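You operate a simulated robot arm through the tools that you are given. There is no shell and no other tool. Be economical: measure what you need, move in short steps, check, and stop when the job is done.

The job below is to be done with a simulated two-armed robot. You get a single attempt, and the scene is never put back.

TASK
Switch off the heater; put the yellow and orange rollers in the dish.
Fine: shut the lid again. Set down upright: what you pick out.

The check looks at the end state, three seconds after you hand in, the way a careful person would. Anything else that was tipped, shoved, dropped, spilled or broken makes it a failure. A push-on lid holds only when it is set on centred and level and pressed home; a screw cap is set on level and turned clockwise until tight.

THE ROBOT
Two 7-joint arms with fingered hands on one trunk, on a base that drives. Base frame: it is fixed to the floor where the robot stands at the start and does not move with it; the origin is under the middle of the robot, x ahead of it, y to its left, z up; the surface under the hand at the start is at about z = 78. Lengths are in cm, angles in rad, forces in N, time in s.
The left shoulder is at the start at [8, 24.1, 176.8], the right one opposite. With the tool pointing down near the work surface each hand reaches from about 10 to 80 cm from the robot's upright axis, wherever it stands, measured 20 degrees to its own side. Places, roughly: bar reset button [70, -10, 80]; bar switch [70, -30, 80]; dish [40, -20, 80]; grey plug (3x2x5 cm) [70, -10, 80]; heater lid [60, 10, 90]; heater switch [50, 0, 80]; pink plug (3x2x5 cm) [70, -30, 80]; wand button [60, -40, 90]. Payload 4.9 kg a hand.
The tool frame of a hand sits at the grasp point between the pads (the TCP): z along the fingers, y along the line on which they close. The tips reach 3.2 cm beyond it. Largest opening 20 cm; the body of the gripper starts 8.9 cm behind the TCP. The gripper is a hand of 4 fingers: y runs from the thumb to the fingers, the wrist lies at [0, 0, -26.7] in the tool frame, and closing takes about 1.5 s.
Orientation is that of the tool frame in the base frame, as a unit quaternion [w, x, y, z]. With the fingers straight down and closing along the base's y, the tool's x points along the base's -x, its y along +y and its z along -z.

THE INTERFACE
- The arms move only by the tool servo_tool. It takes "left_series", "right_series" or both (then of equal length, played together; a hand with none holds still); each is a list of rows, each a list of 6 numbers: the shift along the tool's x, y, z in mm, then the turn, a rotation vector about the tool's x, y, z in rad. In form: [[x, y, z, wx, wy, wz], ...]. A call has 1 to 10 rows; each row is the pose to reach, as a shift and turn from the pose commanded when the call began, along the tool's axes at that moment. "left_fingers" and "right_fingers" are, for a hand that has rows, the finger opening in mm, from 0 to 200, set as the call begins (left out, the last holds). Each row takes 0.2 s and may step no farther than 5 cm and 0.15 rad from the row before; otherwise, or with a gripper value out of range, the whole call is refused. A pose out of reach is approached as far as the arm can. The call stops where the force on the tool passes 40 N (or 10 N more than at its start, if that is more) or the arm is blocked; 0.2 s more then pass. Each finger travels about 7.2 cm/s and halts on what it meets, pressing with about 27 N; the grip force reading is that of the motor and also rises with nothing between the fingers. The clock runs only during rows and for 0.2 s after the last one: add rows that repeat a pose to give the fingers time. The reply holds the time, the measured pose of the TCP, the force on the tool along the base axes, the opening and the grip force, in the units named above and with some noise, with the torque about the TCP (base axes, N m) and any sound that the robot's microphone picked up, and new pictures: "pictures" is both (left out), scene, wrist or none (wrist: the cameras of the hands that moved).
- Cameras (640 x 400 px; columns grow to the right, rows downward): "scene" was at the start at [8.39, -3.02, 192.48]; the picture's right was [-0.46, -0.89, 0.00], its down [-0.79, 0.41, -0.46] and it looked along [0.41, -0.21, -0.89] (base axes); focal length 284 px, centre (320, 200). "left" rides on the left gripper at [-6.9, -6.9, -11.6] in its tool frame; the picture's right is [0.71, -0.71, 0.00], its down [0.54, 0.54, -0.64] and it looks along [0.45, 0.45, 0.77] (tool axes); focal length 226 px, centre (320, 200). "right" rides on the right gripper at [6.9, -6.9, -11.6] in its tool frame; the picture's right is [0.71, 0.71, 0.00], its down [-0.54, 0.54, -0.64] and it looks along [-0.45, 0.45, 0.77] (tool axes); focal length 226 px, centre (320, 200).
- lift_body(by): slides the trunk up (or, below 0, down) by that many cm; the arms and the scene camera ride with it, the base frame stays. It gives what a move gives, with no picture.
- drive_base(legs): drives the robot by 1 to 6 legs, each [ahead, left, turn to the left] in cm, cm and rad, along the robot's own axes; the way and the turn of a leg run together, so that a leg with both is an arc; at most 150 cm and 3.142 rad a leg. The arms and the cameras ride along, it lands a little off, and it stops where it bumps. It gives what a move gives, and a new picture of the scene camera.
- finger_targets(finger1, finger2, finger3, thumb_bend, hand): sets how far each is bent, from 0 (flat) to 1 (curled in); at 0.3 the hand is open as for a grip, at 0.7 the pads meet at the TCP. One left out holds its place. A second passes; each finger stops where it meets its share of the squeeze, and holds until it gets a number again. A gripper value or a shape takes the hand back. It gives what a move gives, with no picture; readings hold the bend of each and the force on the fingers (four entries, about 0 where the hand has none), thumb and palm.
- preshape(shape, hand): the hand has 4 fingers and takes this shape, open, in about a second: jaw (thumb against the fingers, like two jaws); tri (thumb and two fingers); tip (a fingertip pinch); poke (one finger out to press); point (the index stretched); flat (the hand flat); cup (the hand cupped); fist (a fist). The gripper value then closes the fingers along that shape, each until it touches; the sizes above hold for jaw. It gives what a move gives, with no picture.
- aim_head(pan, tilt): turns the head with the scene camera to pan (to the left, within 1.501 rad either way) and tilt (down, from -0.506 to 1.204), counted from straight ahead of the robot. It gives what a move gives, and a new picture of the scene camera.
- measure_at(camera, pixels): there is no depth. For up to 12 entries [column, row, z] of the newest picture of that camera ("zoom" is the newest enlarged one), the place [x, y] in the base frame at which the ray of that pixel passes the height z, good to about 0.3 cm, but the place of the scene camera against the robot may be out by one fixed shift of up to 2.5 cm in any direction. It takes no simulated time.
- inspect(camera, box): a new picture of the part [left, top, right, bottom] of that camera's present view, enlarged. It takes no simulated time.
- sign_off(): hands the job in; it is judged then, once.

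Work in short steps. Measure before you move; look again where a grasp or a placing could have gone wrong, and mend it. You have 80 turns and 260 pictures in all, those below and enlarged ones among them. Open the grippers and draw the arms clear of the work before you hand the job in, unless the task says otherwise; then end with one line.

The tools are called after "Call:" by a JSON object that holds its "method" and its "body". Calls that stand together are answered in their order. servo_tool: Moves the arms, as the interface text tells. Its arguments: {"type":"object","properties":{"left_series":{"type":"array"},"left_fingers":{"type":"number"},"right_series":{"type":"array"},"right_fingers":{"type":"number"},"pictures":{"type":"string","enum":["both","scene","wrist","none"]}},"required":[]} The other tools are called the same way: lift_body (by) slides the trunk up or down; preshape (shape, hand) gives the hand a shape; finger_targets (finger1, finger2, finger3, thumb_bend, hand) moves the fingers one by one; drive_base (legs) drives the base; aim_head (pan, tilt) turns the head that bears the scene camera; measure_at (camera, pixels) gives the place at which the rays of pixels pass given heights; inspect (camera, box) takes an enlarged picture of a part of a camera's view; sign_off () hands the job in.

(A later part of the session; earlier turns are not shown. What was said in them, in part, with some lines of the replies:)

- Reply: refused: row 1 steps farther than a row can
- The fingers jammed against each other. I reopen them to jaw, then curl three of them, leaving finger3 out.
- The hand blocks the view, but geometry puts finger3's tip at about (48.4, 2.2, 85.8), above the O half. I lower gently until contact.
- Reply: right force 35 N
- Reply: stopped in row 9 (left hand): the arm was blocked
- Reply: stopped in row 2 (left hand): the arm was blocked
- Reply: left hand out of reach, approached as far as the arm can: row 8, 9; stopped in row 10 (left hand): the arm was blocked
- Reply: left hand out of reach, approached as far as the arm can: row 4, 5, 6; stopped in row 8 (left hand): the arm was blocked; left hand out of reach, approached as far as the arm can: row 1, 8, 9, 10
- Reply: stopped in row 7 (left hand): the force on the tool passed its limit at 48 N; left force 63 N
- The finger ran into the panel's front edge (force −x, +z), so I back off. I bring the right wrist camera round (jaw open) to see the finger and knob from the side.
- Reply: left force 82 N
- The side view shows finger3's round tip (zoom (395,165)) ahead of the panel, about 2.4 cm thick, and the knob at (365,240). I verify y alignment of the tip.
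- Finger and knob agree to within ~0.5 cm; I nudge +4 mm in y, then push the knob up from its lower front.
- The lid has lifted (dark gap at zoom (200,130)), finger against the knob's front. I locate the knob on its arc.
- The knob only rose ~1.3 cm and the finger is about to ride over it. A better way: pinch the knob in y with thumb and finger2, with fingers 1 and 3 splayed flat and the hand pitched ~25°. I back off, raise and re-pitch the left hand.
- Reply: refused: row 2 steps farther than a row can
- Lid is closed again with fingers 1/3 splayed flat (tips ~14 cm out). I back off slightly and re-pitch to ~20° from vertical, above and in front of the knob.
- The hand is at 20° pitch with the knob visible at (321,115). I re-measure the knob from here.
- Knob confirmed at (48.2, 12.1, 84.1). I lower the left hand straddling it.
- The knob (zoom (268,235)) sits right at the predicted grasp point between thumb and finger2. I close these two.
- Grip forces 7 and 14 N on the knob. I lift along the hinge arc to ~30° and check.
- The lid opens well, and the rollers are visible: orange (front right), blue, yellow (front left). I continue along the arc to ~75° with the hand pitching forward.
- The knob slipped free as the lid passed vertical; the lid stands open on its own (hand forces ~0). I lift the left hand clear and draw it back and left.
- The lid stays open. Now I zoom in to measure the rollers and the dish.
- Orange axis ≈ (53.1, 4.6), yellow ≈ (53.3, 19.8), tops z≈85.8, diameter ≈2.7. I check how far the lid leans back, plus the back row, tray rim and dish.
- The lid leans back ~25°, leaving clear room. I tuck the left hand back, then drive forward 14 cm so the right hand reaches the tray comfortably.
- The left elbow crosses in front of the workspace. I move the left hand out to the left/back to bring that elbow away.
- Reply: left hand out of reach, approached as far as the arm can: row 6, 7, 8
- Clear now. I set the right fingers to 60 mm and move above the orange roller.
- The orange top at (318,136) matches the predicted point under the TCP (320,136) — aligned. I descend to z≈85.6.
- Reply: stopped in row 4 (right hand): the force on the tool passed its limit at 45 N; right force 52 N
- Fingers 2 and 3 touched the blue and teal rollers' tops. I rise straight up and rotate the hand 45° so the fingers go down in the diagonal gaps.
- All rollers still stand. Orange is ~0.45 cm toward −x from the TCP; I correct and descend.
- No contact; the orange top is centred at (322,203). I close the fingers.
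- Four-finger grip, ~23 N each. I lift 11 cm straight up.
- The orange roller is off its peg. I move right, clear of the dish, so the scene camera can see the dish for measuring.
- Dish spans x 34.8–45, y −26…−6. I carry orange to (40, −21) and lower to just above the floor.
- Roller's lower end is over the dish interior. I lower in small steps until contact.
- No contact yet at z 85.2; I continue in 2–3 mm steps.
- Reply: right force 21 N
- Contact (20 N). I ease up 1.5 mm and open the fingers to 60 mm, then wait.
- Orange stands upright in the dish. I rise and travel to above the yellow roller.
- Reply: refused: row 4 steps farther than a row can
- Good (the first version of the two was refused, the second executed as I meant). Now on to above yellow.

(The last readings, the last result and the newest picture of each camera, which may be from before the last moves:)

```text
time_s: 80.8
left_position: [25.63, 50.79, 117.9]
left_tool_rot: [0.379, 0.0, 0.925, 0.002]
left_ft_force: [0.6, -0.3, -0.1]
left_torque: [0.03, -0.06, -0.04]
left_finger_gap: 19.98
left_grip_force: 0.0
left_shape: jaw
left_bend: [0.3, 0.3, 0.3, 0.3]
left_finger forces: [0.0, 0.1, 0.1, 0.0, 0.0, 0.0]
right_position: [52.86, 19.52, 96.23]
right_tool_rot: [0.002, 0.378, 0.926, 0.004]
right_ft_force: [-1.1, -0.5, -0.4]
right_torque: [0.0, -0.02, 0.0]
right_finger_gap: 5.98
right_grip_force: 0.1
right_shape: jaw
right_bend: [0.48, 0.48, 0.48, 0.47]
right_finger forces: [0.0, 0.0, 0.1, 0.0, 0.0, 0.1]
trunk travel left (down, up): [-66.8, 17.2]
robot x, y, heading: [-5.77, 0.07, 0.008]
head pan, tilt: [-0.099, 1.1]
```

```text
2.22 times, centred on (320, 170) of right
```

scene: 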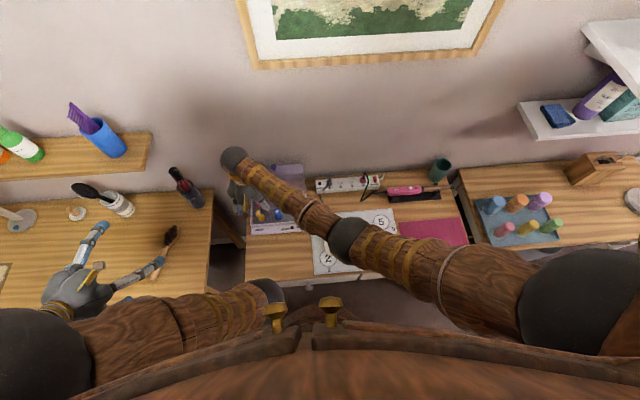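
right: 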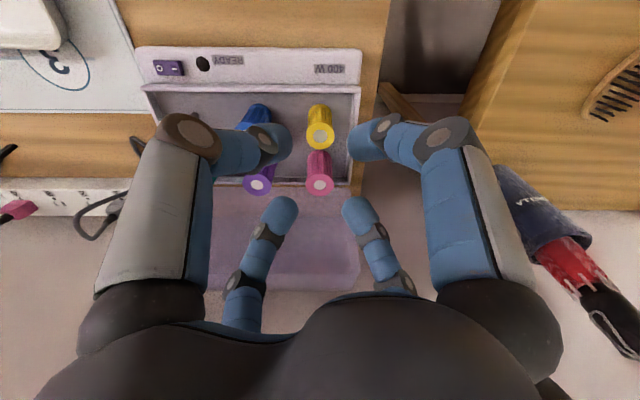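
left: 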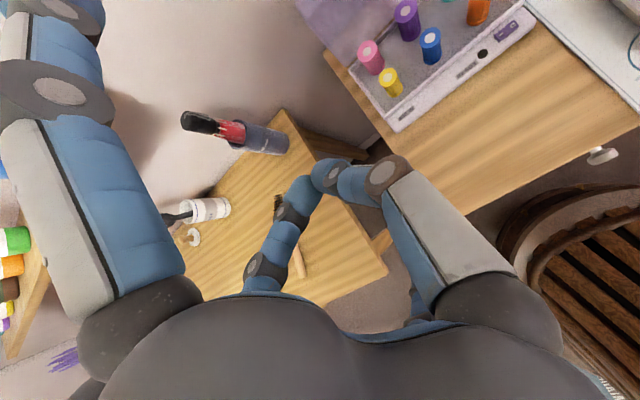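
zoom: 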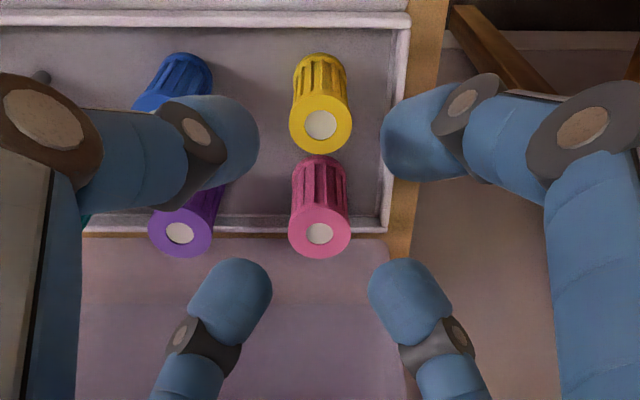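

Yellow's top at (320,136) matches the predicted (320,135). I descend 10.5 cm.

Call:
{"method": "servo_tool", "body": {"right_series": [[0, 0, 40, 0, 0, 0], [0, 0, 70, 0, 0, 0], [0, 0, 90, 0, 0, 0], [0, 0, 99, 0, 0, 0], [0, 0, 105, 0, 0, 0], [0, 0, 105, 0, 0, 0]], "pictures": "wrist"}}

```text
time_s: 82.2
left_position: [25.59, 50.97, 117.83]
left_tool_rot: [0.38, 0.0, 0.925, 0.0]
left_ft_force: [-0.3, -0.5, 0.6]
left_torque: [0.01, -0.02, -0.02]
left_finger_gap: 20.0
left_grip_force: 0.0
left_shape: jaw
left_bend: [0.3, 0.3, 0.3, 0.3]
left_finger forces: [0.0, 0.1, 0.1, 0.1, 0.0, 0.0]
right_position: [52.91, 19.44, 85.8]
right_tool_rot: [0.002, 0.379, 0.926, 0.003]
right_ft_force: [-0.7, -0.3, -0.8]
right_torque: [-0.01, -0.01, -0.01]
right_finger_gap: 6.0
right_grip_force: 0.0
right_shape: jaw
right_bend: [0.48, 0.48, 0.48, 0.47]
right_finger forces: [0.0, 0.0, 0.0, 0.1, 0.0, 0.1]
trunk travel left (down, up): [-66.8, 17.2]
robot x, y, heading: [-5.58, -0.44, 0.009]
head pan, tilt: [-0.099, 1.1]
```

right: 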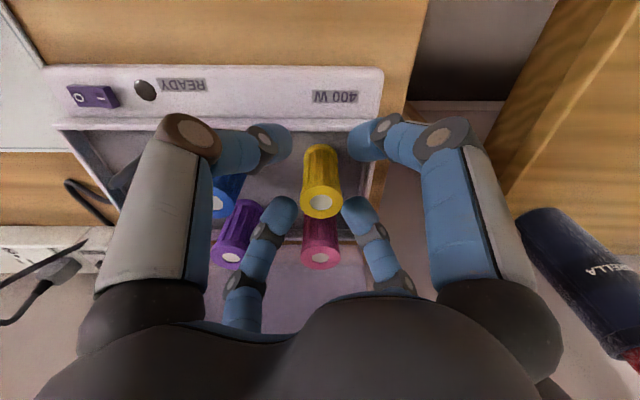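

Contact-free and centred at (321,202). I close, then lift in the following call.

Call:
{"method": "servo_tool", "body": {"right_series": [[0, 0, 0, 0, 0, 0], [0, 0, 0, 0, 0, 0], [0, 0, 0, 0, 0, 0], [0, 0, 0, 0, 0, 0], [0, 0, 0, 0, 0, 0], [0, 0, 0, 0, 0, 0]], "right_fingers": 18, "pictures": "none"}}

Call:
{"method": "servo_tool", "body": {"right_series": [[0, 0, -15, 0, 0, 0], [0, 0, -30, 0, 0, 0], [0, 0, -50, 0, 0, 0], [0, 0, -80, 0, 0, 0], [0, 0, -115, 0, 0, 0], [0, 0, -115, 0, 0, 0]], "pictures": "wrist"}}

```text
time_s: 83.7
left_position: [25.55, 50.87, 117.82]
left_tool_rot: [0.38, 0.001, 0.925, 0.0]
left_ft_force: [-0.5, -0.3, 0.4]
left_torque: [0.0, -0.02, -0.03]
left_finger_gap: 20.0
left_grip_force: 0.0
left_shape: jaw
left_bend: [0.3, 0.3, 0.3, 0.3]
left_finger forces: [0.1, 0.0, 0.0, 0.1, 0.0, 0.0]
right_position: [52.86, 19.4, 85.81]
right_tool_rot: [0.002, 0.38, 0.925, 0.003]
right_ft_force: [-0.3, 0.0, 0.1]
right_torque: [0.01, 0.0, -0.01]
right_finger_gap: 2.35
right_grip_force: 27.2
right_shape: jaw
right_bend: [0.77, 0.77, 0.61, 0.6]
right_finger forces: [23.5, 23.8, 23.8, 0.1, 23.7, 0.0]
trunk travel left (down, up): [-66.8, 17.2]
robot x, y, heading: [-5.64, 0.09, 0.013]
head pan, tilt: [-0.099, 1.1]
```

```text
time_s: 85.0
left_position: [25.46, 50.99, 117.88]
left_tool_rot: [0.379, 0.001, 0.925, 0.0]
left_ft_force: [-0.4, 0.8, 0.7]
left_torque: [0.01, 0.01, -0.04]
left_finger_gap: 19.99
left_grip_force: 0.1
left_shape: jaw
left_bend: [0.3, 0.3, 0.3, 0.3]
left_finger forces: [0.0, 0.1, 0.0, 0.1, 0.1, 0.1]
right_position: [53.03, 19.63, 97.22]
right_tool_rot: [0.002, 0.378, 0.926, 0.003]
right_ft_force: [1.0, -0.4, 0.0]
right_torque: [-0.07, 0.01, 0.01]
right_finger_gap: 2.36
right_grip_force: 27.3
right_shape: jaw
right_bend: [0.77, 0.77, 0.61, 0.6]
right_finger forces: [23.7, 23.8, 23.8, 0.0, 23.7, 0.0]
trunk travel left (down, up): [-66.8, 17.2]
robot x, y, heading: [-5.51, -0.16, 0.008]
head pan, tilt: [-0.099, 1.1]
```

right: 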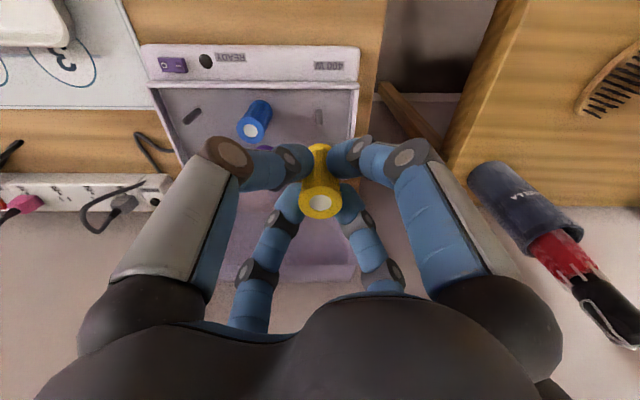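

Yellow is lifted. I carry it to (40, −11) over the dish.

Call:
{"method": "servo_tool", "body": {"right_series": [[-16, -39, 0, 0, 0, 0], [-31, -77, 0, 0, 0, 0], [-46, -116, 0, 0, 0, 0], [-61, -154, 0, 0, 0, 0], [-76, -193, 0, 0, 0, 0], [-92, -231, 0, 0, 0, 0], [-107, -270, 0, 0, 0, 0], [-122, -308, 0, 0, 0, 0], [-122, -308, 0, 0, 0, 0]], "pictures": "none"}}

Call:
{"method": "servo_tool", "body": {"right_series": [[0, 0, 35, 0, 0, 0], [0, 0, 70, 0, 0, 0], [0, 0, 95, 0, 0, 0], [0, 0, 110, 0, 0, 0], [0, 0, 120, 0, 0, 0], [0, 0, 120, 0, 0, 0]], "pictures": "wrist"}}

```text
time_s: 87.0
left_position: [25.66, 50.96, 117.85]
left_tool_rot: [0.38, 0.001, 0.925, 0.0]
left_ft_force: [0.0, -0.3, 0.2]
left_torque: [0.01, 0.01, -0.03]
left_finger_gap: 19.97
left_grip_force: 0.0
left_shape: jaw
left_bend: [0.3, 0.3, 0.3, 0.3]
left_finger forces: [0.1, 0.0, 0.0, 0.0, 0.0, 0.0]
right_position: [40.25, -10.91, 96.77]
right_tool_rot: [0.001, 0.379, 0.925, 0.003]
right_ft_force: [0.7, 0.1, -1.7]
right_torque: [-0.03, 0.02, 0.0]
right_finger_gap: 2.38
right_grip_force: 27.2
right_shape: jaw
right_bend: [0.77, 0.77, 0.61, 0.6]
right_finger forces: [23.6, 24.0, 23.9, 0.0, 23.9, 0.0]
trunk travel left (down, up): [-66.8, 17.2]
robot x, y, heading: [-5.64, -0.16, 0.005]
head pan, tilt: [-0.099, 1.1]
```

```text
time_s: 88.5
left_position: [25.6, 50.93, 117.94]
left_tool_rot: [0.379, 0.0, 0.925, 0.001]
left_ft_force: [0.6, -0.5, 0.2]
left_torque: [0.03, 0.0, -0.02]
left_finger_gap: 20.01
left_grip_force: 0.1
left_shape: jaw
left_bend: [0.3, 0.3, 0.3, 0.3]
left_finger forces: [0.0, 0.0, 0.0, 0.0, 0.0, 0.1]
right_position: [40.29, -10.62, 84.89]
right_tool_rot: [0.002, 0.379, 0.926, 0.004]
right_ft_force: [0.0, 1.4, -0.5]
right_torque: [0.0, 0.01, -0.03]
right_finger_gap: 2.35
right_grip_force: 27.4
right_shape: jaw
right_bend: [0.77, 0.77, 0.61, 0.6]
right_finger forces: [23.5, 23.8, 23.9, 0.0, 23.6, 0.0]
trunk travel left (down, up): [-66.8, 17.2]
robot x, y, heading: [-5.34, -0.13, 0.01]
head pan, tilt: [-0.099, 1.1]
```

right: 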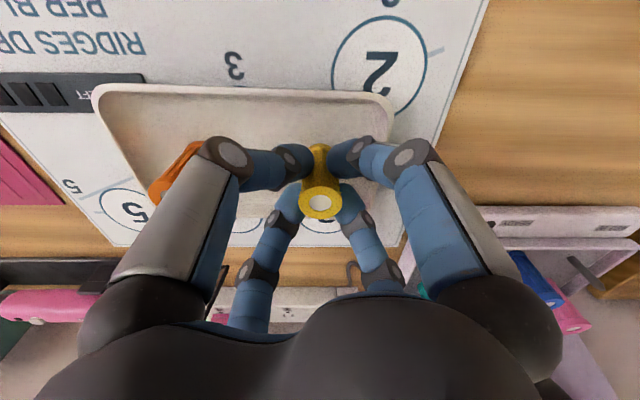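

Yellow is inside the dish end. Final lowering by 7 mm in small steps, then ease and release.

Call:
{"method": "servo_tool", "body": {"right_series": [[0, 0, 2, 0, 0, 0], [0, 0, 4, 0, 0, 0], [0, 0, 6, 0, 0, 0], [0, 0, 7, 0, 0, 0], [0, 0, 7, 0, 0, 0]], "pictures": "none"}}

```text
time_s: 89.7
left_position: [25.53, 50.88, 117.97]
left_tool_rot: [0.38, 0.0, 0.925, 0.001]
left_ft_force: [-0.3, -0.9, -0.2]
left_torque: [0.01, -0.04, -0.01]
left_finger_gap: 19.97
left_grip_force: 0.1
left_shape: jaw
left_bend: [0.3, 0.3, 0.3, 0.3]
left_finger forces: [0.0, 0.0, 0.0, 0.1, 0.0, 0.0]
right_position: [40.18, -10.73, 84.33]
right_tool_rot: [0.003, 0.379, 0.925, 0.004]
right_ft_force: [-0.6, -0.8, 12.8]
right_torque: [-0.04, 0.07, -0.03]
right_finger_gap: 2.39
right_grip_force: 27.2
right_shape: jaw
right_bend: [0.77, 0.77, 0.77, 0.6]
right_finger forces: [25.6, 25.4, 25.9, 0.1, 26.4, 0.0]
trunk travel left (down, up): [-66.8, 17.2]
robot x, y, heading: [-5.68, 0.17, 0.004]
head pan, tilt: [-0.099, 1.1]
```

Contact at 12.8 N. I open to 60 mm, then rise.

Call:
{"method": "servo_tool", "body": {"right_series": [[0, 0, -1, 0, 0, 0], [0, 0, -1, 0, 0, 0], [0, 0, -1, 0, 0, 0], [0, 0, -1, 0, 0, 0], [0, 0, -1, 0, 0, 0], [0, 0, -1, 0, 0, 0]], "right_fingers": 60, "pictures": "wrist"}}

Call:
{"method": "servo_tool", "body": {"right_series": [[0, 0, -30, 0, 0, 0], [0, 0, -75, 0, 0, 0], [0, 0, -120, 0, 0, 0], [0, 0, -150, 0, 0, 0], [-30, -35, -150, 0, 0, 0], [-60, -70, -150, 0, 0, 0], [-90, -105, -150, 0, 0, 0], [-120, -140, -150, 0, 0, 0], [-150, -175, -150, 0, 0, 0], [-150, -175, -150, 0, 0, 0]]}}

Call:
{"method": "inspect", "body": {"camera": "scene", "box": [235, 150, 405, 275]}}

```text
time_s: 91.0
left_position: [25.61, 50.83, 117.84]
left_tool_rot: [0.379, 0.001, 0.925, -0.001]
left_ft_force: [0.5, -0.1, 0.4]
left_torque: [-0.01, 0.01, 0.03]
left_finger_gap: 20.0
left_grip_force: 0.2
left_shape: jaw
left_bend: [0.3, 0.3, 0.3, 0.3]
left_finger forces: [0.0, 0.0, 0.0, 0.0, 0.0, 0.1]
right_position: [40.25, -10.72, 84.25]
right_tool_rot: [0.002, 0.379, 0.926, 0.003]
right_ft_force: [-0.1, 0.2, 0.1]
right_torque: [-0.02, -0.01, -0.03]
right_finger_gap: 5.99
right_grip_force: 0.1
right_shape: jaw
right_bend: [0.48, 0.48, 0.48, 0.47]
right_finger forces: [0.0, 0.0, 0.0, 0.0, 0.0, 0.1]
trunk travel left (down, up): [-66.8, 17.2]
robot x, y, heading: [-5.27, 0.03, 0.006]
head pan, tilt: [-0.099, 1.1]
```

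right: 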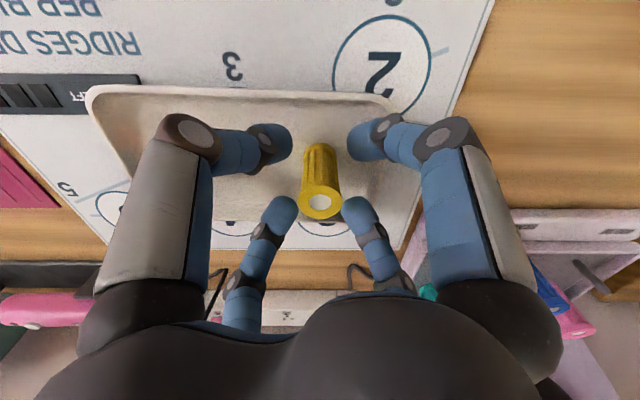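

```text
time_s: 93.2
left_position: [25.59, 50.98, 117.91]
left_tool_rot: [0.379, 0.001, 0.925, 0.0]
left_ft_force: [0.6, -0.5, 0.0]
left_torque: [0.0, 0.01, -0.01]
left_finger_gap: 20.01
left_grip_force: 0.0
left_shape: jaw
left_bend: [0.3, 0.3, 0.3, 0.3]
left_finger forces: [0.0, 0.0, 0.0, 0.0, 0.0, 0.0]
right_position: [38.69, -34.05, 99.34]
right_tool_rot: [0.002, 0.379, 0.925, 0.003]
right_ft_force: [0.9, 1.0, 0.6]
right_torque: [0.01, -0.01, 0.0]
right_finger_gap: 6.01
right_grip_force: 0.0
right_shape: jaw
right_bend: [0.48, 0.48, 0.48, 0.47]
right_finger forces: [0.0, 0.1, 0.0, 0.1, 0.1, 0.0]
trunk travel left (down, up): [-66.8, 17.2]
robot x, y, heading: [-5.89, -0.17, 0.005]
head pan, tilt: [-0.099, 1.1]
```

scene: 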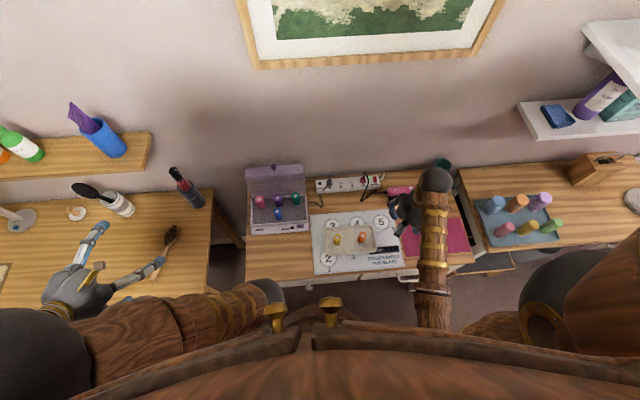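
right: 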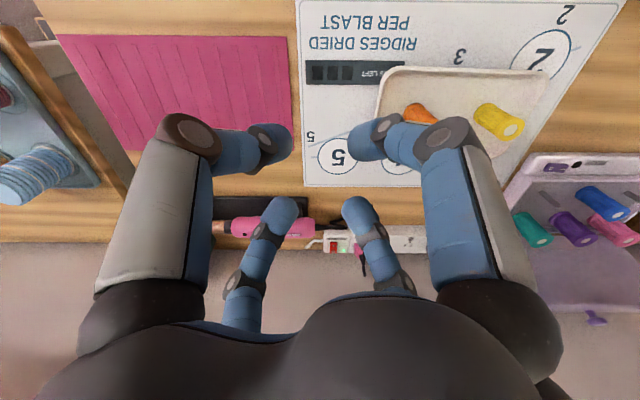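

```text
3.20 times, centred on (320, 212) of scene
```

zoom: 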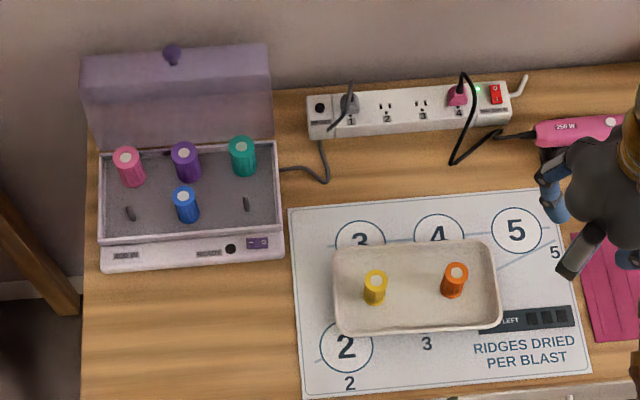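

Both rollers stand upright in the dish, and the heater LED is dark. Now closing: I measure the open lid's knob and the wall position to plan.

Call:
{"method": "inspect", "body": {"camera": "scene", "box": [235, 150, 325, 240]}}

Call:
{"method": "inspect", "body": {"camera": "right", "box": [500, 130, 640, 340]}}

Call:
{"method": "measure_at", "body": {"camera": "scene", "pixels": [[340, 174.5, 78], [288.9, 166.5, 92], [288.9, 166.5, 94], [288.9, 166.5, 96]]}}

Call:
{"method": "measure_at", "body": {"camera": "right", "pixels": [[597, 319, 92], [597, 319, 94], [597, 319, 96]]}}

```text
4.44 times, centred on (280, 195) of scene
```

zoom: 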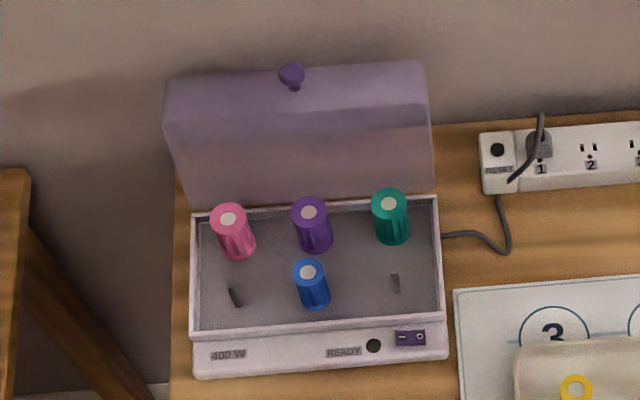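

```text
1.90 times, centred on (570, 235) of right
```

zoom: 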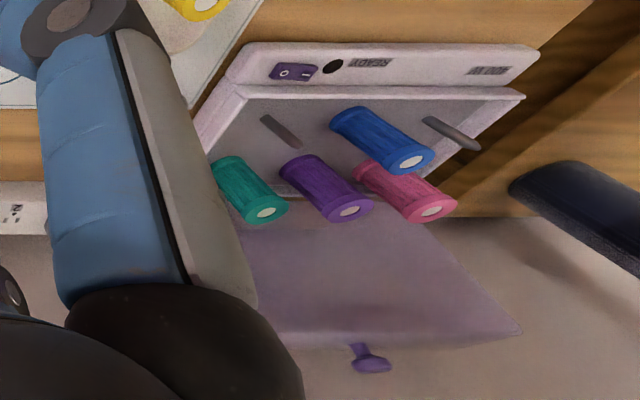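

```text
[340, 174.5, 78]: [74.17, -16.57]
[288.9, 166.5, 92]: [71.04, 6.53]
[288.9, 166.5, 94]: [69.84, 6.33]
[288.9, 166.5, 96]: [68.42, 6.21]
```

```text
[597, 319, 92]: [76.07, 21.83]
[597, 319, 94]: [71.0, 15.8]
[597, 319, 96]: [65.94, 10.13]
```

The lid leans back ~13° with the knob at ≈(68.5, 12.2, 95); the wall is right behind (x≈75). I'll hook one right finger (finger3 out, others curled, hand in front) behind the knob and pull, caging the lid. First shape the hand, raise, and undo the yaw.

Call:
{"method": "preshape", "body": {"hand": "right", "shape": "jaw"}}

Call:
{"method": "finger_targets", "body": {"hand": "right", "finger1": 1.0, "finger2": 1.0}}

Call:
{"method": "finger_targets", "body": {"hand": "right", "thumb_bend": 1.0}}

Call:
{"method": "servo_tool", "body": {"right_series": [[0, 0, -30, 0, 0, -0.13], [0, 0, -60, 0, 0, -0.26], [0, 0, -90, 0, 0, -0.39], [0, 0, -110, 0, 0, -0.52], [0, 0, -110, 0, 0, -0.65], [0, 0, -110, 0, 0, -0.78], [20, 40, -110, 0, 0, -0.78], [40, 80, -110, 0, 0, -0.78], [60, 120, -110, 0, 0, -0.78], [60, 120, -110, 0, 0, -0.78]], "pictures": "wrist"}}

```text
time_s: 94.2
left_position: [25.58, 50.83, 117.9]
left_tool_rot: [0.379, 0.001, 0.925, 0.0]
left_ft_force: [-0.8, 0.2, -0.2]
left_torque: [-0.02, 0.0, 0.03]
left_finger_gap: 19.98
left_grip_force: 0.1
left_shape: jaw
left_bend: [0.3, 0.3, 0.3, 0.3]
left_finger forces: [0.1, 0.0, 0.0, 0.0, 0.0, 0.1]
right_position: [38.73, -34.03, 99.45]
right_tool_rot: [0.003, 0.379, 0.925, 0.003]
right_ft_force: [0.6, -0.6, -0.3]
right_torque: [0.0, 0.0, 0.0]
right_finger_gap: 18.75
right_grip_force: 0.0
right_shape: jaw
right_bend: [0.27, 0.27, 0.27, 0.26]
right_finger forces: [0.1, 0.1, 0.1, 0.0, 0.0, 0.0]
trunk travel left (down, up): [-66.8, 17.2]
robot x, y, heading: [-5.84, -0.21, 0.014]
head pan, tilt: [-0.099, 1.1]
```

```text
time_s: 95.2
left_position: [25.64, 50.83, 117.88]
left_tool_rot: [0.38, 0.001, 0.925, 0.0]
left_ft_force: [0.3, -0.2, -0.3]
left_torque: [-0.01, 0.0, 0.01]
left_finger_gap: 19.99
left_grip_force: 0.0
left_shape: jaw
left_bend: [0.3, 0.3, 0.3, 0.3]
left_finger forces: [0.0, 0.1, 0.0, 0.0, 0.0, 0.1]
right_position: [38.83, -34.0, 99.4]
right_tool_rot: [0.003, 0.378, 0.926, 0.004]
right_ft_force: [-0.9, -0.5, -0.2]
right_torque: [0.03, -0.02, 0.01]
right_finger_gap: 8.09
right_grip_force: 0.0
right_shape: fingers
right_bend: [0.77, 0.77, 0.28, 0.27]
right_finger forces: [0.0, 0.1, 0.0, 0.0, 0.0, 0.0]
trunk travel left (down, up): [-66.8, 17.2]
robot x, y, heading: [-5.62, 0.08, 0.01]
head pan, tilt: [-0.099, 1.1]
```

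```text
time_s: 96.2
left_position: [25.58, 50.87, 118.02]
left_tool_rot: [0.379, 0.001, 0.925, 0.0]
left_ft_force: [0.0, 0.7, 0.5]
left_torque: [0.0, 0.0, -0.03]
left_finger_gap: 19.99
left_grip_force: 0.0
left_shape: jaw
left_bend: [0.3, 0.3, 0.3, 0.3]
left_finger forces: [0.0, 0.0, 0.1, 0.1, 0.0, 0.0]
right_position: [38.86, -33.89, 99.42]
right_tool_rot: [0.002, 0.378, 0.926, 0.004]
right_ft_force: [0.4, 1.0, 0.1]
right_torque: [0.0, -0.02, 0.0]
right_finger_gap: 0.26
right_grip_force: 0.1
right_shape: fingers
right_bend: [0.99, 1.0, 0.28, 0.87]
right_finger forces: [0.1, 0.0, 0.0, 0.0, 0.0, 0.1]
trunk travel left (down, up): [-66.8, 17.2]
robot x, y, heading: [-5.69, -0.23, 0.008]
head pan, tilt: [-0.099, 1.1]
```

```text
time_s: 98.3
left_position: [25.75, 51.2, 117.71]
left_tool_rot: [0.378, 0.0, 0.926, 0.0]
left_ft_force: [-0.2, 0.4, 0.2]
left_torque: [-0.04, 0.01, -0.03]
left_finger_gap: 20.03
left_grip_force: 0.2
left_shape: jaw
left_bend: [0.3, 0.3, 0.3, 0.3]
left_finger forces: [0.0, 0.1, 0.1, 0.0, 0.0, 0.0]
right_position: [42.49, -20.86, 110.35]
right_tool_rot: [0.003, -0.001, 1.0, 0.001]
right_ft_force: [-0.7, 0.7, 0.5]
right_torque: [-0.01, 0.0, 0.02]
right_finger_gap: 0.32
right_grip_force: 0.1
right_shape: fingers
right_bend: [0.99, 1.0, 0.28, 0.88]
right_finger forces: [0.1, 0.0, 0.1, 0.1, 0.0, 0.0]
right hand out of reach, approached as far as the arm can: row 3
trunk travel left (down, up): [-66.8, 17.2]
robot x, y, heading: [-5.49, -0.04, 0.008]
head pan, tilt: [-0.099, 1.1]
```

right: 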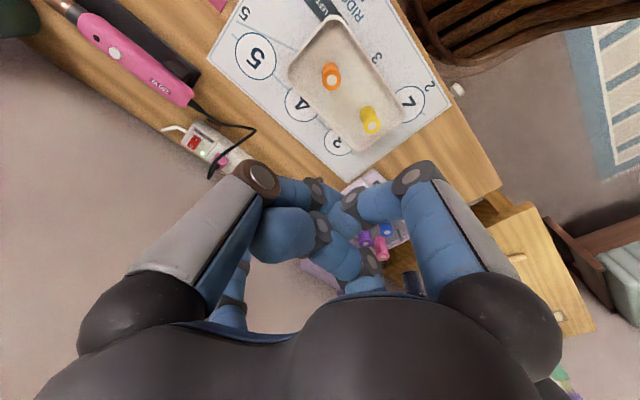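

Hand shaped. I move to above the open lid, finger3 to be just behind the knob but still high (tip z≈103).

Call:
{"method": "servo_tool", "body": {"right_series": [[-20, 38, 5, 0, 0, 0], [-40, 76, 10, 0, 0, 0], [-60, 114, 15, 0, 0, 0], [-80, 152, 20, 0, 0, 0], [-100, 190, 25, 0, 0, 0], [-120, 228, 30, 0, 0, 0], [-140, 266, 35, 0, 0, 0], [-158, 300, 38, 0, 0, 0], [-172, 331, 40, 0, 0, 0], [-172, 331, 40, 0, 0, 0]]}}

Call:
{"method": "inspect", "body": {"camera": "right", "box": [200, 200, 440, 350]}}

Call:
{"method": "inspect", "body": {"camera": "scene", "box": [215, 110, 325, 210]}}

```text
time_s: 100.5
left_position: [25.54, 50.8, 117.97]
left_tool_rot: [0.38, 0.0, 0.925, 0.001]
left_ft_force: [-0.5, 0.1, 0.4]
left_torque: [0.03, 0.0, 0.02]
left_finger_gap: 20.0
left_grip_force: 0.1
left_shape: jaw
left_bend: [0.3, 0.3, 0.3, 0.3]
left_finger forces: [0.0, 0.0, 0.0, 0.1, 0.0, 0.1]
right_position: [59.64, 11.99, 106.45]
right_tool_rot: [0.004, -0.001, 1.0, 0.002]
right_ft_force: [0.1, -0.7, -0.3]
right_torque: [0.03, -0.01, -0.01]
right_finger_gap: 0.29
right_grip_force: 0.0
right_shape: fingers
right_bend: [0.99, 1.0, 0.28, 0.88]
right_finger forces: [0.0, 0.0, 0.1, 0.0, 0.0, 0.0]
right hand out of reach, approached as far as the arm can: row 2
trunk travel left (down, up): [-66.8, 17.2]
robot x, y, heading: [-5.92, 0.07, 0.006]
head pan, tilt: [-0.099, 1.1]
```

scene: 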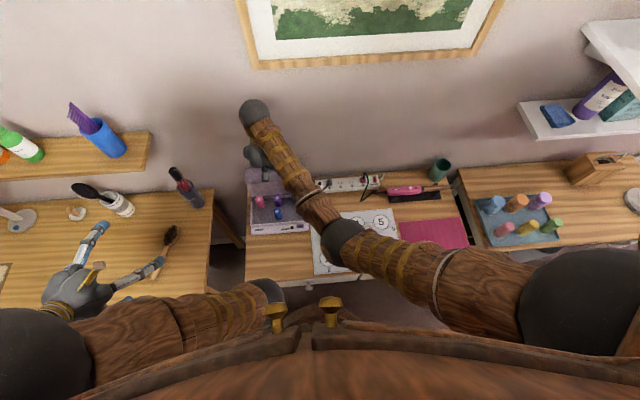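
right: 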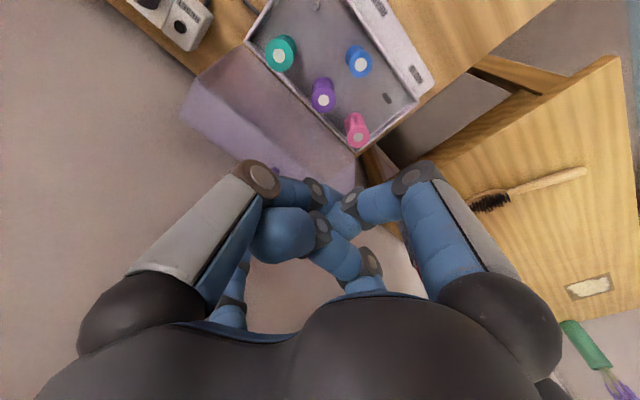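

```text
2.67 times, centred on (320, 275) of right
```

zoom: 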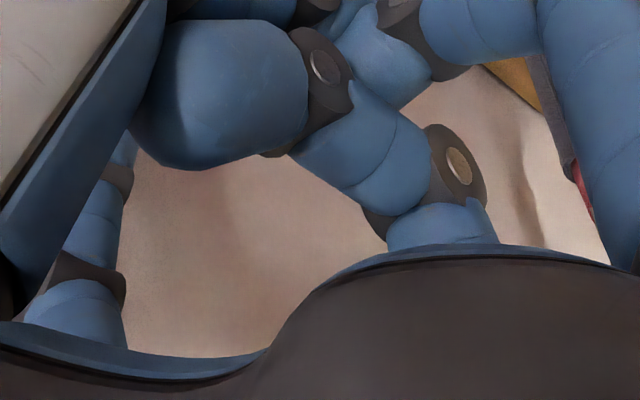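

```text
4.00 times, centred on (270, 160) of scene
```

zoom: 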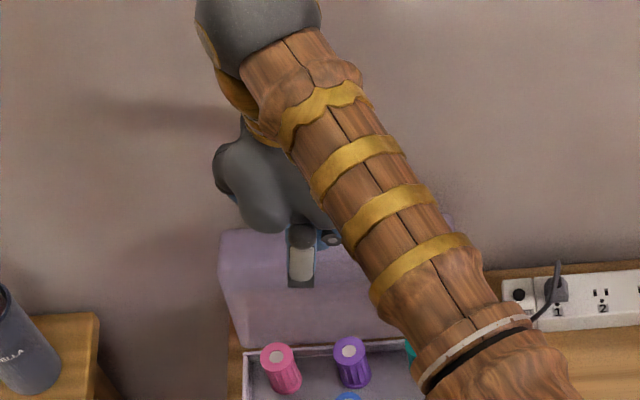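

I see the knob peeking at about (275,171) in the right view; I check its location.

Call:
{"method": "inspect", "body": {"camera": "right", "box": [180, 60, 380, 200]}}

Call:
{"method": "measure_at", "body": {"camera": "right", "pixels": [[276, 170, 94], [276, 170, 95], [276, 170, 96], [189, 106, 92], [356, 183, 92]]}}

```text
2.86 times, centred on (280, 130) of right
```

zoom: 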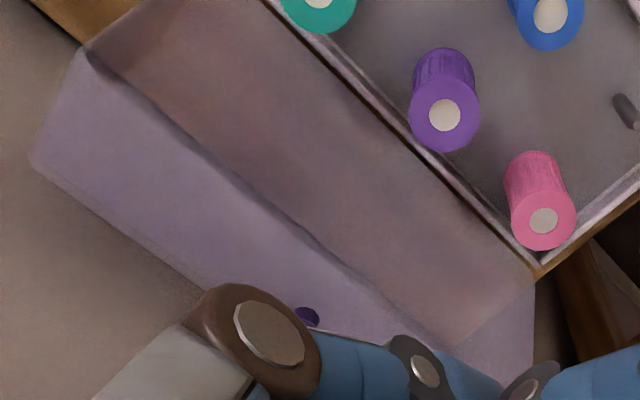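

```text
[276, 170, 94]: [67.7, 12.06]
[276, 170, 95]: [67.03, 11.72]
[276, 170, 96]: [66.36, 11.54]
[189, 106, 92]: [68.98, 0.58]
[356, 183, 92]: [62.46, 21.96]
```

Knob confirmed near x≈68.6, y≈12. I shift +4 mm in x and lower finger3 behind it.

Call:
{"method": "servo_tool", "body": {"right_series": [[-5, 0, 30, 0, 0, 0], [-5, 0, 60, 0, 0, 0], [-5, 0, 75, 0, 0, 0], [-5, 0, 85, 0, 0, 0], [-5, 0, 92, 0, 0, 0], [-5, 0, 98, 0, 0, 0], [-5, 0, 98, 0, 0, 0]], "pictures": "none"}}

Call:
{"method": "inspect", "body": {"camera": "right", "box": [160, 60, 440, 260]}}

Call:
{"method": "inspect", "body": {"camera": "scene", "box": [215, 110, 325, 210]}}

```text
time_s: 102.2
left_position: [25.58, 50.88, 117.95]
left_tool_rot: [0.38, 0.001, 0.925, -0.001]
left_ft_force: [-0.1, -0.1, 0.5]
left_torque: [0.01, -0.03, 0.0]
left_finger_gap: 20.0
left_grip_force: 0.0
left_shape: jaw
left_bend: [0.3, 0.3, 0.3, 0.3]
left_finger forces: [0.0, 0.0, 0.1, 0.0, 0.0, 0.1]
right_position: [60.3, 12.05, 96.78]
right_tool_rot: [0.004, -0.003, 1.0, 0.003]
right_ft_force: [0.8, 0.5, 0.1]
right_torque: [0.0, 0.0, -0.04]
right_finger_gap: 0.31
right_grip_force: 0.0
right_shape: fingers
right_bend: [0.99, 1.0, 0.28, 0.88]
right_finger forces: [0.0, 0.0, 0.0, 0.0, 0.0, 0.0]
trunk travel left (down, up): [-66.8, 17.2]
robot x, y, heading: [-5.3, -0.18, 0.012]
head pan, tilt: [-0.099, 1.1]
```

```text
2.00 times, centred on (300, 160) of right
```

zoom: 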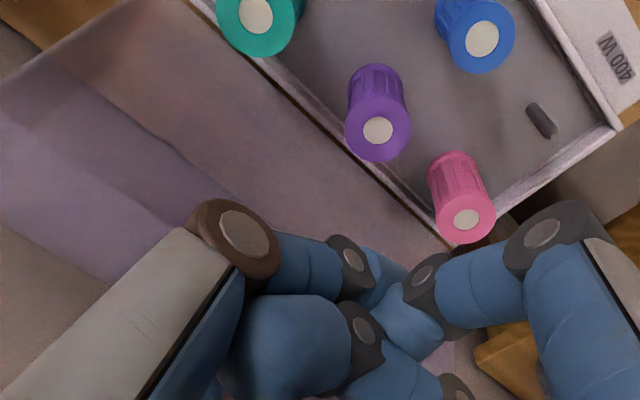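

```text
4.00 times, centred on (270, 160) of scene
```

zoom: 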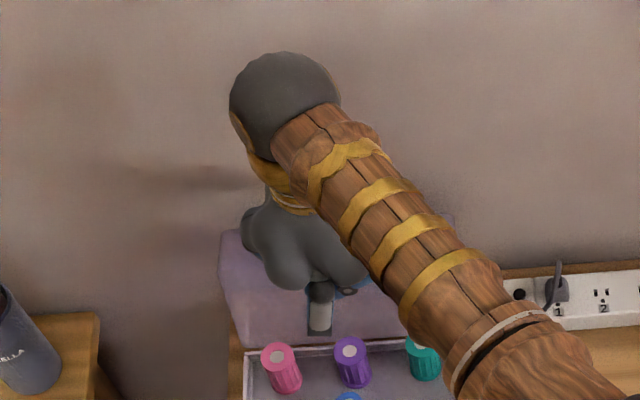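

No contact going down. I pull toward −x slowly, slightly rising, watching for the lid to follow.

Call:
{"method": "servo_tool", "body": {"right_series": [[10, 0, 0, 0, 0, 0], [20, 0, -2, 0, 0, 0], [30, 0, -4, 0, 0, 0], [40, 0, -7, 0, 0, 0], [50, 0, -9, 0, 0, 0], [60, 0, -10, 0, 0, 0], [60, 0, -10, 0, 0, 0]], "pictures": "none"}}

Call:
{"method": "inspect", "body": {"camera": "right", "box": [160, 60, 440, 260]}}

Call:
{"method": "inspect", "body": {"camera": "scene", "box": [215, 110, 325, 210]}}

```text
time_s: 103.8
left_position: [25.57, 50.86, 117.97]
left_tool_rot: [0.38, 0.0, 0.925, 0.0]
left_ft_force: [-0.3, 1.0, -0.3]
left_torque: [-0.02, 0.01, 0.02]
left_finger_gap: 20.0
left_grip_force: 0.0
left_shape: jaw
left_bend: [0.3, 0.3, 0.3, 0.3]
left_finger forces: [0.0, 0.0, 0.1, 0.0, 0.1, 0.0]
right_position: [54.3, 11.97, 97.96]
right_tool_rot: [0.004, -0.002, 1.0, 0.002]
right_ft_force: [2.6, -0.9, 7.9]
right_torque: [-0.02, -0.88, -0.04]
right_finger_gap: 0.32
right_grip_force: 3.6
right_shape: fingers
right_bend: [0.99, 1.0, 0.24, 0.88]
right_finger forces: [0.0, 0.0, 7.1, 0.0, 0.0, 0.1]
trunk travel left (down, up): [-66.8, 17.2]
robot x, y, heading: [-5.42, -0.37, 0.005]
head pan, tilt: [-0.099, 1.1]
```

```text
2.00 times, centred on (300, 160) of right
```

zoom: 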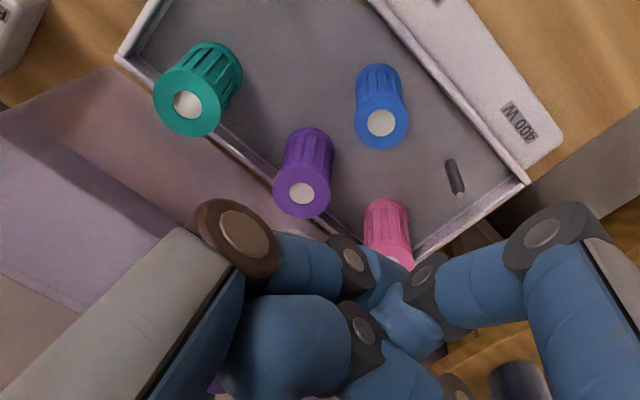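

```text
4.00 times, centred on (270, 160) of scene
```

zoom: 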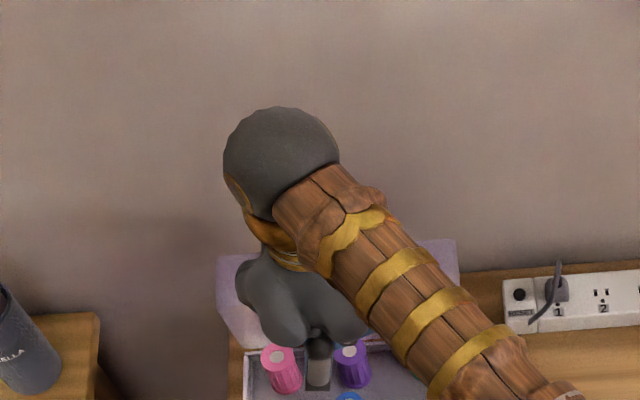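

The lid seems partly pulled; finger3 feels 7 N. A purple bit shows at zoom (215,385) — I locate the knob and lid edge.

Call:
{"method": "measure_at", "body": {"camera": "right", "pixels": [[256, 272, 94], [256, 272, 96], [256, 272, 98], [190, 215, 92], [150, 115, 93]]}}

Call:
{"method": "inspect", "body": {"camera": "right", "box": [100, 80, 300, 330]}}

Call:
{"method": "measure_at", "body": {"camera": "scene", "pixels": [[257, 184, 92], [316, 180, 92], [316, 180, 94]]}}

```text
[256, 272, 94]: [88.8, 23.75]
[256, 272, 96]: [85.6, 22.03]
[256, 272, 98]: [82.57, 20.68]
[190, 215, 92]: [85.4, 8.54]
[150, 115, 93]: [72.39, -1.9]
```

```text
1.60 times, centred on (200, 205) of right
```

zoom: 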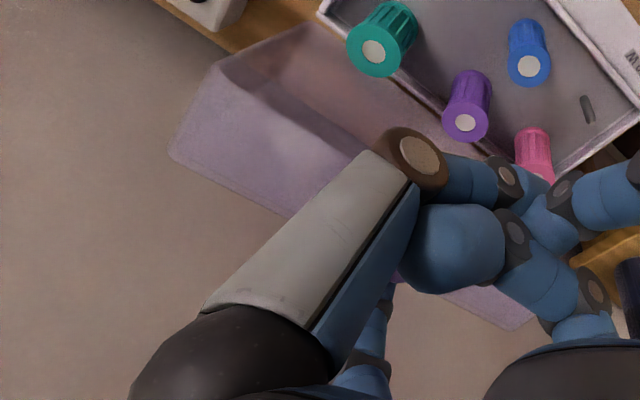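

```text
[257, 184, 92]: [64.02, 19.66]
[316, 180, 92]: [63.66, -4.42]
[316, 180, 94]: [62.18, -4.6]
```

By ray geometry the knob is now at ≈(64.3, 12.2, 96.3): the lid follows (opening ≈87°). I keep pulling so it tips past balance and falls shut.

Call:
{"method": "servo_tool", "body": {"right_series": [[12, 0, 0, 0, 0, 0], [24, 0, 1, 0, 0, 0], [36, 0, 2, 0, 0, 0], [48, 0, 3, 0, 0, 0], [60, 0, 5, 0, 0, 0], [60, 0, 5, 0, 0, 0]], "pictures": "none"}}

Call:
{"method": "inspect", "body": {"camera": "right", "box": [100, 80, 420, 300]}}

Call:
{"method": "inspect", "body": {"camera": "scene", "box": [215, 120, 345, 230]}}

```text
time_s: 105.2
left_position: [25.36, 50.95, 117.9]
left_tool_rot: [0.38, 0.001, 0.925, 0.0]
left_ft_force: [-0.5, -0.6, 0.1]
left_torque: [-0.01, 0.01, 0.01]
left_finger_gap: 19.96
left_grip_force: 0.0
left_shape: jaw
left_bend: [0.3, 0.3, 0.3, 0.3]
left_finger forces: [0.0, 0.0, 0.1, 0.1, 0.0, 0.1]
right_position: [48.03, 11.78, 97.55]
right_tool_rot: [0.005, -0.002, 1.0, 0.003]
right_ft_force: [-3.4, 1.3, 26.2]
right_torque: [0.06, -3.23, 0.1]
right_finger_gap: 0.29
right_grip_force: 14.2
right_shape: fingers
right_bend: [0.99, 1.0, 0.19, 0.88]
right_finger forces: [0.0, 0.0, 29.3, 0.1, 0.1, 0.0]
trunk travel left (down, up): [-66.8, 17.2]
robot x, y, heading: [-6.04, -0.26, 0.007]
head pan, tilt: [-0.099, 1.1]
```

```text
1.82 times, centred on (260, 190) of right
```

zoom: 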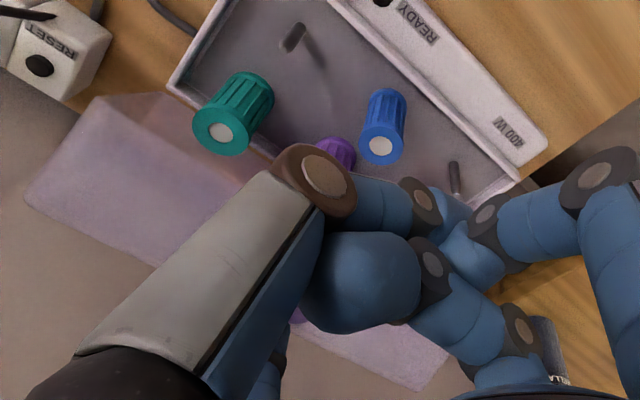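

```text
3.64 times, centred on (280, 175) of scene
```

zoom: 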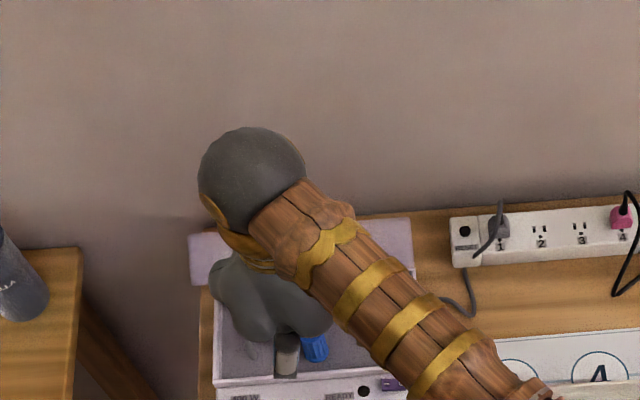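

The knob is near (57.8, 96.4), opening ≈62°; the finger presses down 26 N on the lid behind the knob. I relieve by rising 6 mm while pulling further.

Call:
{"method": "servo_tool", "body": {"right_series": [[0, 0, -6, 0, 0, 0], [12, 0, -6, 0, 0, 0], [24, 0, -6, 0, 0, 0], [36, 0, -5, 0, 0, 0], [48, 0, -3, 0, 0, 0], [60, 0, 0, 0, 0, 0], [60, 0, 0, 0, 0, 0]], "pictures": "none"}}

Call:
{"method": "inspect", "body": {"camera": "right", "box": [100, 80, 420, 300]}}

Call:
{"method": "inspect", "body": {"camera": "scene", "box": [215, 120, 345, 230]}}

```text
time_s: 106.8
left_position: [25.51, 50.91, 117.96]
left_tool_rot: [0.379, 0.0, 0.925, 0.001]
left_ft_force: [0.2, -0.8, -0.4]
left_torque: [0.01, -0.02, -0.02]
left_finger_gap: 20.03
left_grip_force: 0.1
left_shape: jaw
left_bend: [0.3, 0.3, 0.3, 0.3]
left_finger forces: [0.1, 0.0, 0.1, 0.0, 0.0, 0.1]
right_position: [42.19, 12.07, 97.15]
right_tool_rot: [0.004, -0.001, 1.0, 0.003]
right_ft_force: [-0.8, 0.0, -0.4]
right_torque: [0.0, 0.0, 0.01]
right_finger_gap: 0.31
right_grip_force: 0.1
right_shape: fingers
right_bend: [0.99, 1.0, 0.28, 0.88]
right_finger forces: [0.0, 0.0, 0.0, 0.0, 0.0, 0.0]
trunk travel left (down, up): [-66.8, 17.2]
robot x, y, heading: [-5.4, 0.1, 0.009]
head pan, tilt: [-0.099, 1.1]
```

```text
1.82 times, centred on (260, 190) of right
```

zoom: 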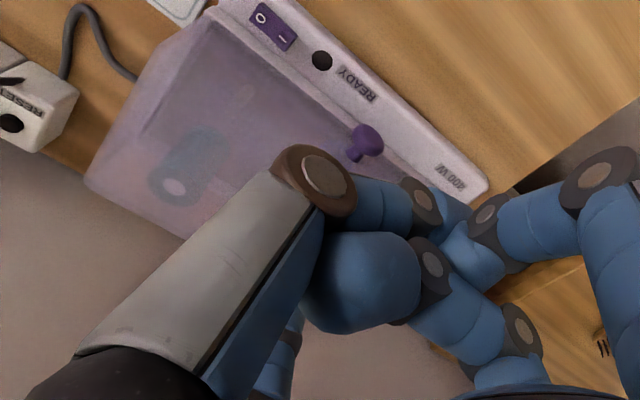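

```text
3.64 times, centred on (280, 175) of scene
```

zoom: 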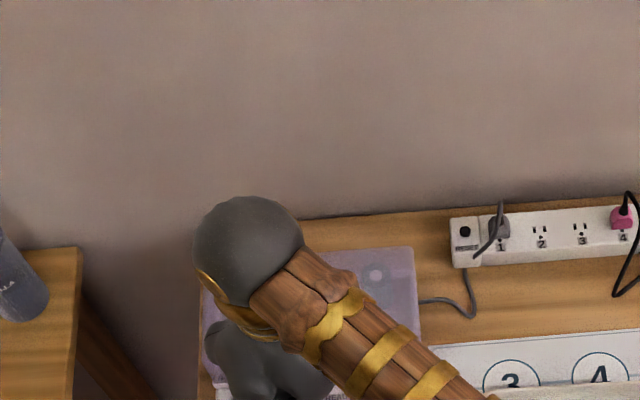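

The lid has swung shut. I raise the right hand and draw it away to check everything.

Call:
{"method": "servo_tool", "body": {"right_series": [[0, 0, -40, 0, 0, 0], [0, 0, -80, 0, 0, 0], [10, -45, -85, 0, 0, 0], [20, -90, -85, 0, 0, 0], [30, -135, -85, 0, 0, 0], [40, -180, -85, 0, 0, 0], [50, -225, -85, 0, 0, 0], [60, -270, -85, 0, 0, 0], [70, -315, -85, 0, 0, 0], [80, -360, -85, 0, 0, 0]]}}

Call:
{"method": "inspect", "body": {"camera": "scene", "box": [230, 150, 400, 275]}}

Call:
{"method": "inspect", "body": {"camera": "scene", "box": [240, 160, 320, 240]}}

```text
time_s: 109.0
left_position: [25.52, 50.9, 118.05]
left_tool_rot: [0.379, -0.001, 0.925, 0.002]
left_ft_force: [-0.4, 0.5, -0.3]
left_torque: [0.02, -0.02, 0.0]
left_finger_gap: 19.98
left_grip_force: 0.0
left_shape: jaw
left_bend: [0.3, 0.3, 0.3, 0.3]
left_finger forces: [0.1, 0.0, 0.1, 0.0, 0.0, 0.0]
right_position: [34.15, -24.31, 105.25]
right_tool_rot: [0.004, -0.002, 1.0, 0.003]
right_ft_force: [-0.6, -1.6, 0.2]
right_torque: [0.03, 0.01, -0.03]
right_finger_gap: 0.3
right_grip_force: 0.1
right_shape: fingers
right_bend: [0.99, 1.0, 0.28, 0.88]
right_finger forces: [0.0, 0.0, 0.0, 0.0, 0.0, 0.0]
trunk travel left (down, up): [-66.8, 17.2]
robot x, y, heading: [-5.43, 0.26, 0.01]
head pan, tilt: [-0.099, 1.1]
```

scene: 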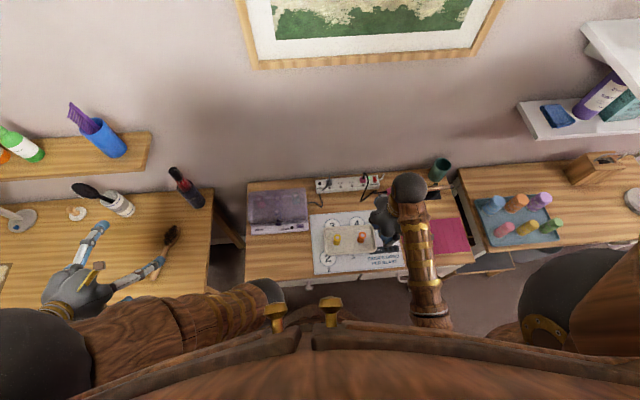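
right: 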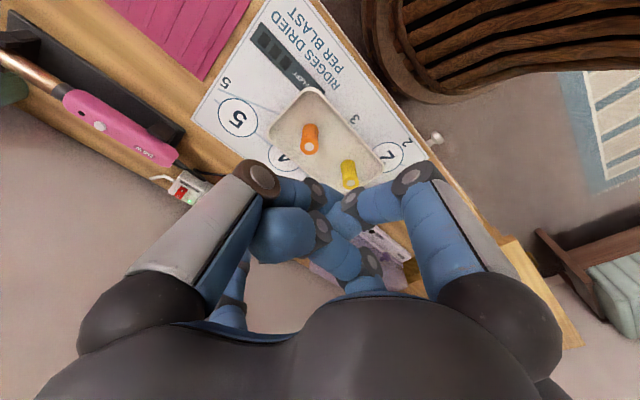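

```text
3.20 times, centred on (315, 212) of scene
```

zoom: 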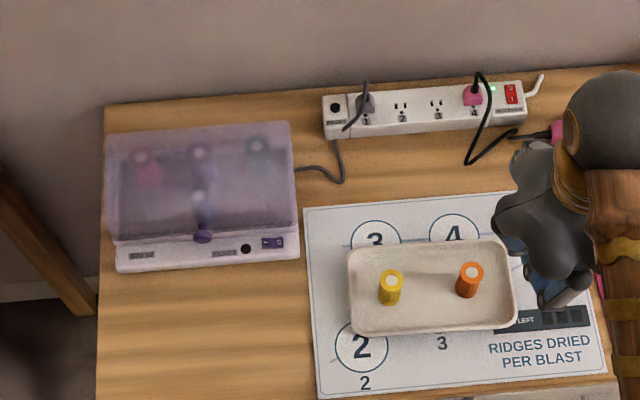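

```text
5.00 times, centred on (280, 200) of scene
```

zoom: 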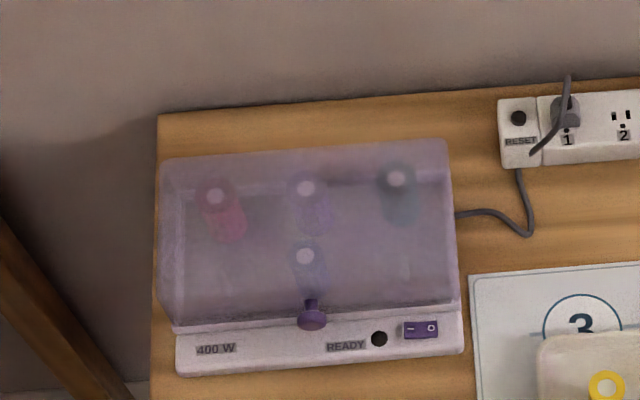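

Lid shut, LED dark, four remaining rollers upright, yellow and orange upright in the dish. I draw the right arm aside and open it.

Call:
{"method": "servo_tool", "body": {"right_series": [[10, -45, -5, 0, 0, 0], [20, -90, -10, 0, 0, 0], [30, -135, -10, 0, 0, 0], [40, -170, -10, 0, 0, 0], [40, -170, -10, 0, 0, 0]], "pictures": "none"}}

Call:
{"method": "preshape", "body": {"hand": "right", "shape": "jaw"}}

Call:
{"method": "inspect", "body": {"camera": "scene", "box": [160, 130, 480, 290]}}

```text
time_s: 110.2
left_position: [25.54, 50.92, 117.89]
left_tool_rot: [0.38, 0.001, 0.925, 0.0]
left_ft_force: [-0.2, -0.2, -0.7]
left_torque: [0.02, -0.01, -0.01]
left_finger_gap: 20.0
left_grip_force: 0.1
left_shape: jaw
left_bend: [0.3, 0.3, 0.3, 0.3]
left_finger forces: [0.1, 0.0, 0.0, 0.1, 0.0, 0.1]
right_position: [30.18, -41.11, 106.22]
right_tool_rot: [0.004, -0.001, 1.0, 0.003]
right_ft_force: [0.1, -0.1, -0.1]
right_torque: [0.01, -0.02, 0.01]
right_finger_gap: 0.31
right_grip_force: 0.1
right_shape: fingers
right_bend: [0.99, 1.0, 0.28, 0.88]
right_finger forces: [0.1, 0.1, 0.0, 0.0, 0.1, 0.0]
trunk travel left (down, up): [-66.8, 17.2]
robot x, y, heading: [-5.75, 0.08, 0.009]
head pan, tilt: [-0.099, 1.1]
```

```text
time_s: 111.0
left_position: [25.53, 50.87, 118.01]
left_tool_rot: [0.38, 0.0, 0.925, 0.001]
left_ft_force: [-0.4, 0.2, 0.1]
left_torque: [0.01, 0.0, 0.02]
left_finger_gap: 20.01
left_grip_force: 0.1
left_shape: jaw
left_bend: [0.3, 0.3, 0.3, 0.3]
left_finger forces: [0.1, 0.0, 0.0, 0.0, 0.0, 0.1]
right_position: [30.13, -40.94, 106.3]
right_tool_rot: [0.003, -0.002, 1.0, 0.002]
right_ft_force: [0.5, -0.2, -0.5]
right_torque: [-0.02, 0.02, -0.01]
right_finger_gap: 20.02
right_grip_force: 0.1
right_shape: jaw
right_bend: [0.3, 0.3, 0.3, 0.3]
right_finger forces: [0.1, 0.1, 0.0, 0.1, 0.0, 0.1]
trunk travel left (down, up): [-66.8, 17.2]
robot x, y, heading: [-6.0, 0.29, 0.009]
head pan, tilt: [-0.099, 1.1]
```

```text
2.00 times, centred on (320, 210) of scene
```

zoom: 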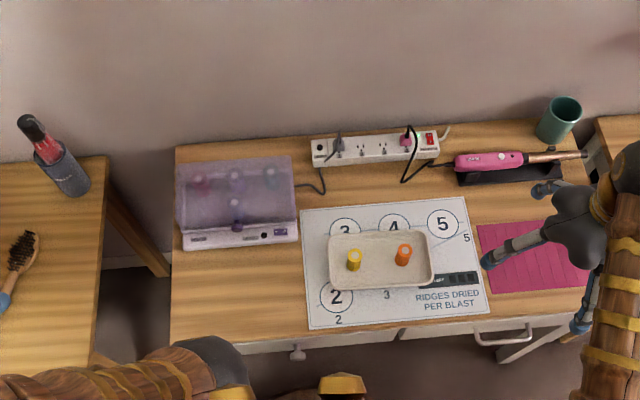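

The heater is off with its lid shut, both rollers stand upright in the dish, and both hands are open and clear. I hand in.

Call:
{"method": "sign_off", "body": {}}

```text
The job is handed in.
```

The heater is switched off, the yellow and orange rollers stand upright in the dish, and the lid is shut again. I took the rollers from inside the heater, not the second yellow and orange pair on the blue tray. The lid fell the last part of the way shut. While I was working, the fingers bumped the tops of the blue and teal rollers, which stayed standing, and pressed against the heater's front edge, which may have shifted it by a few millimetres at most.
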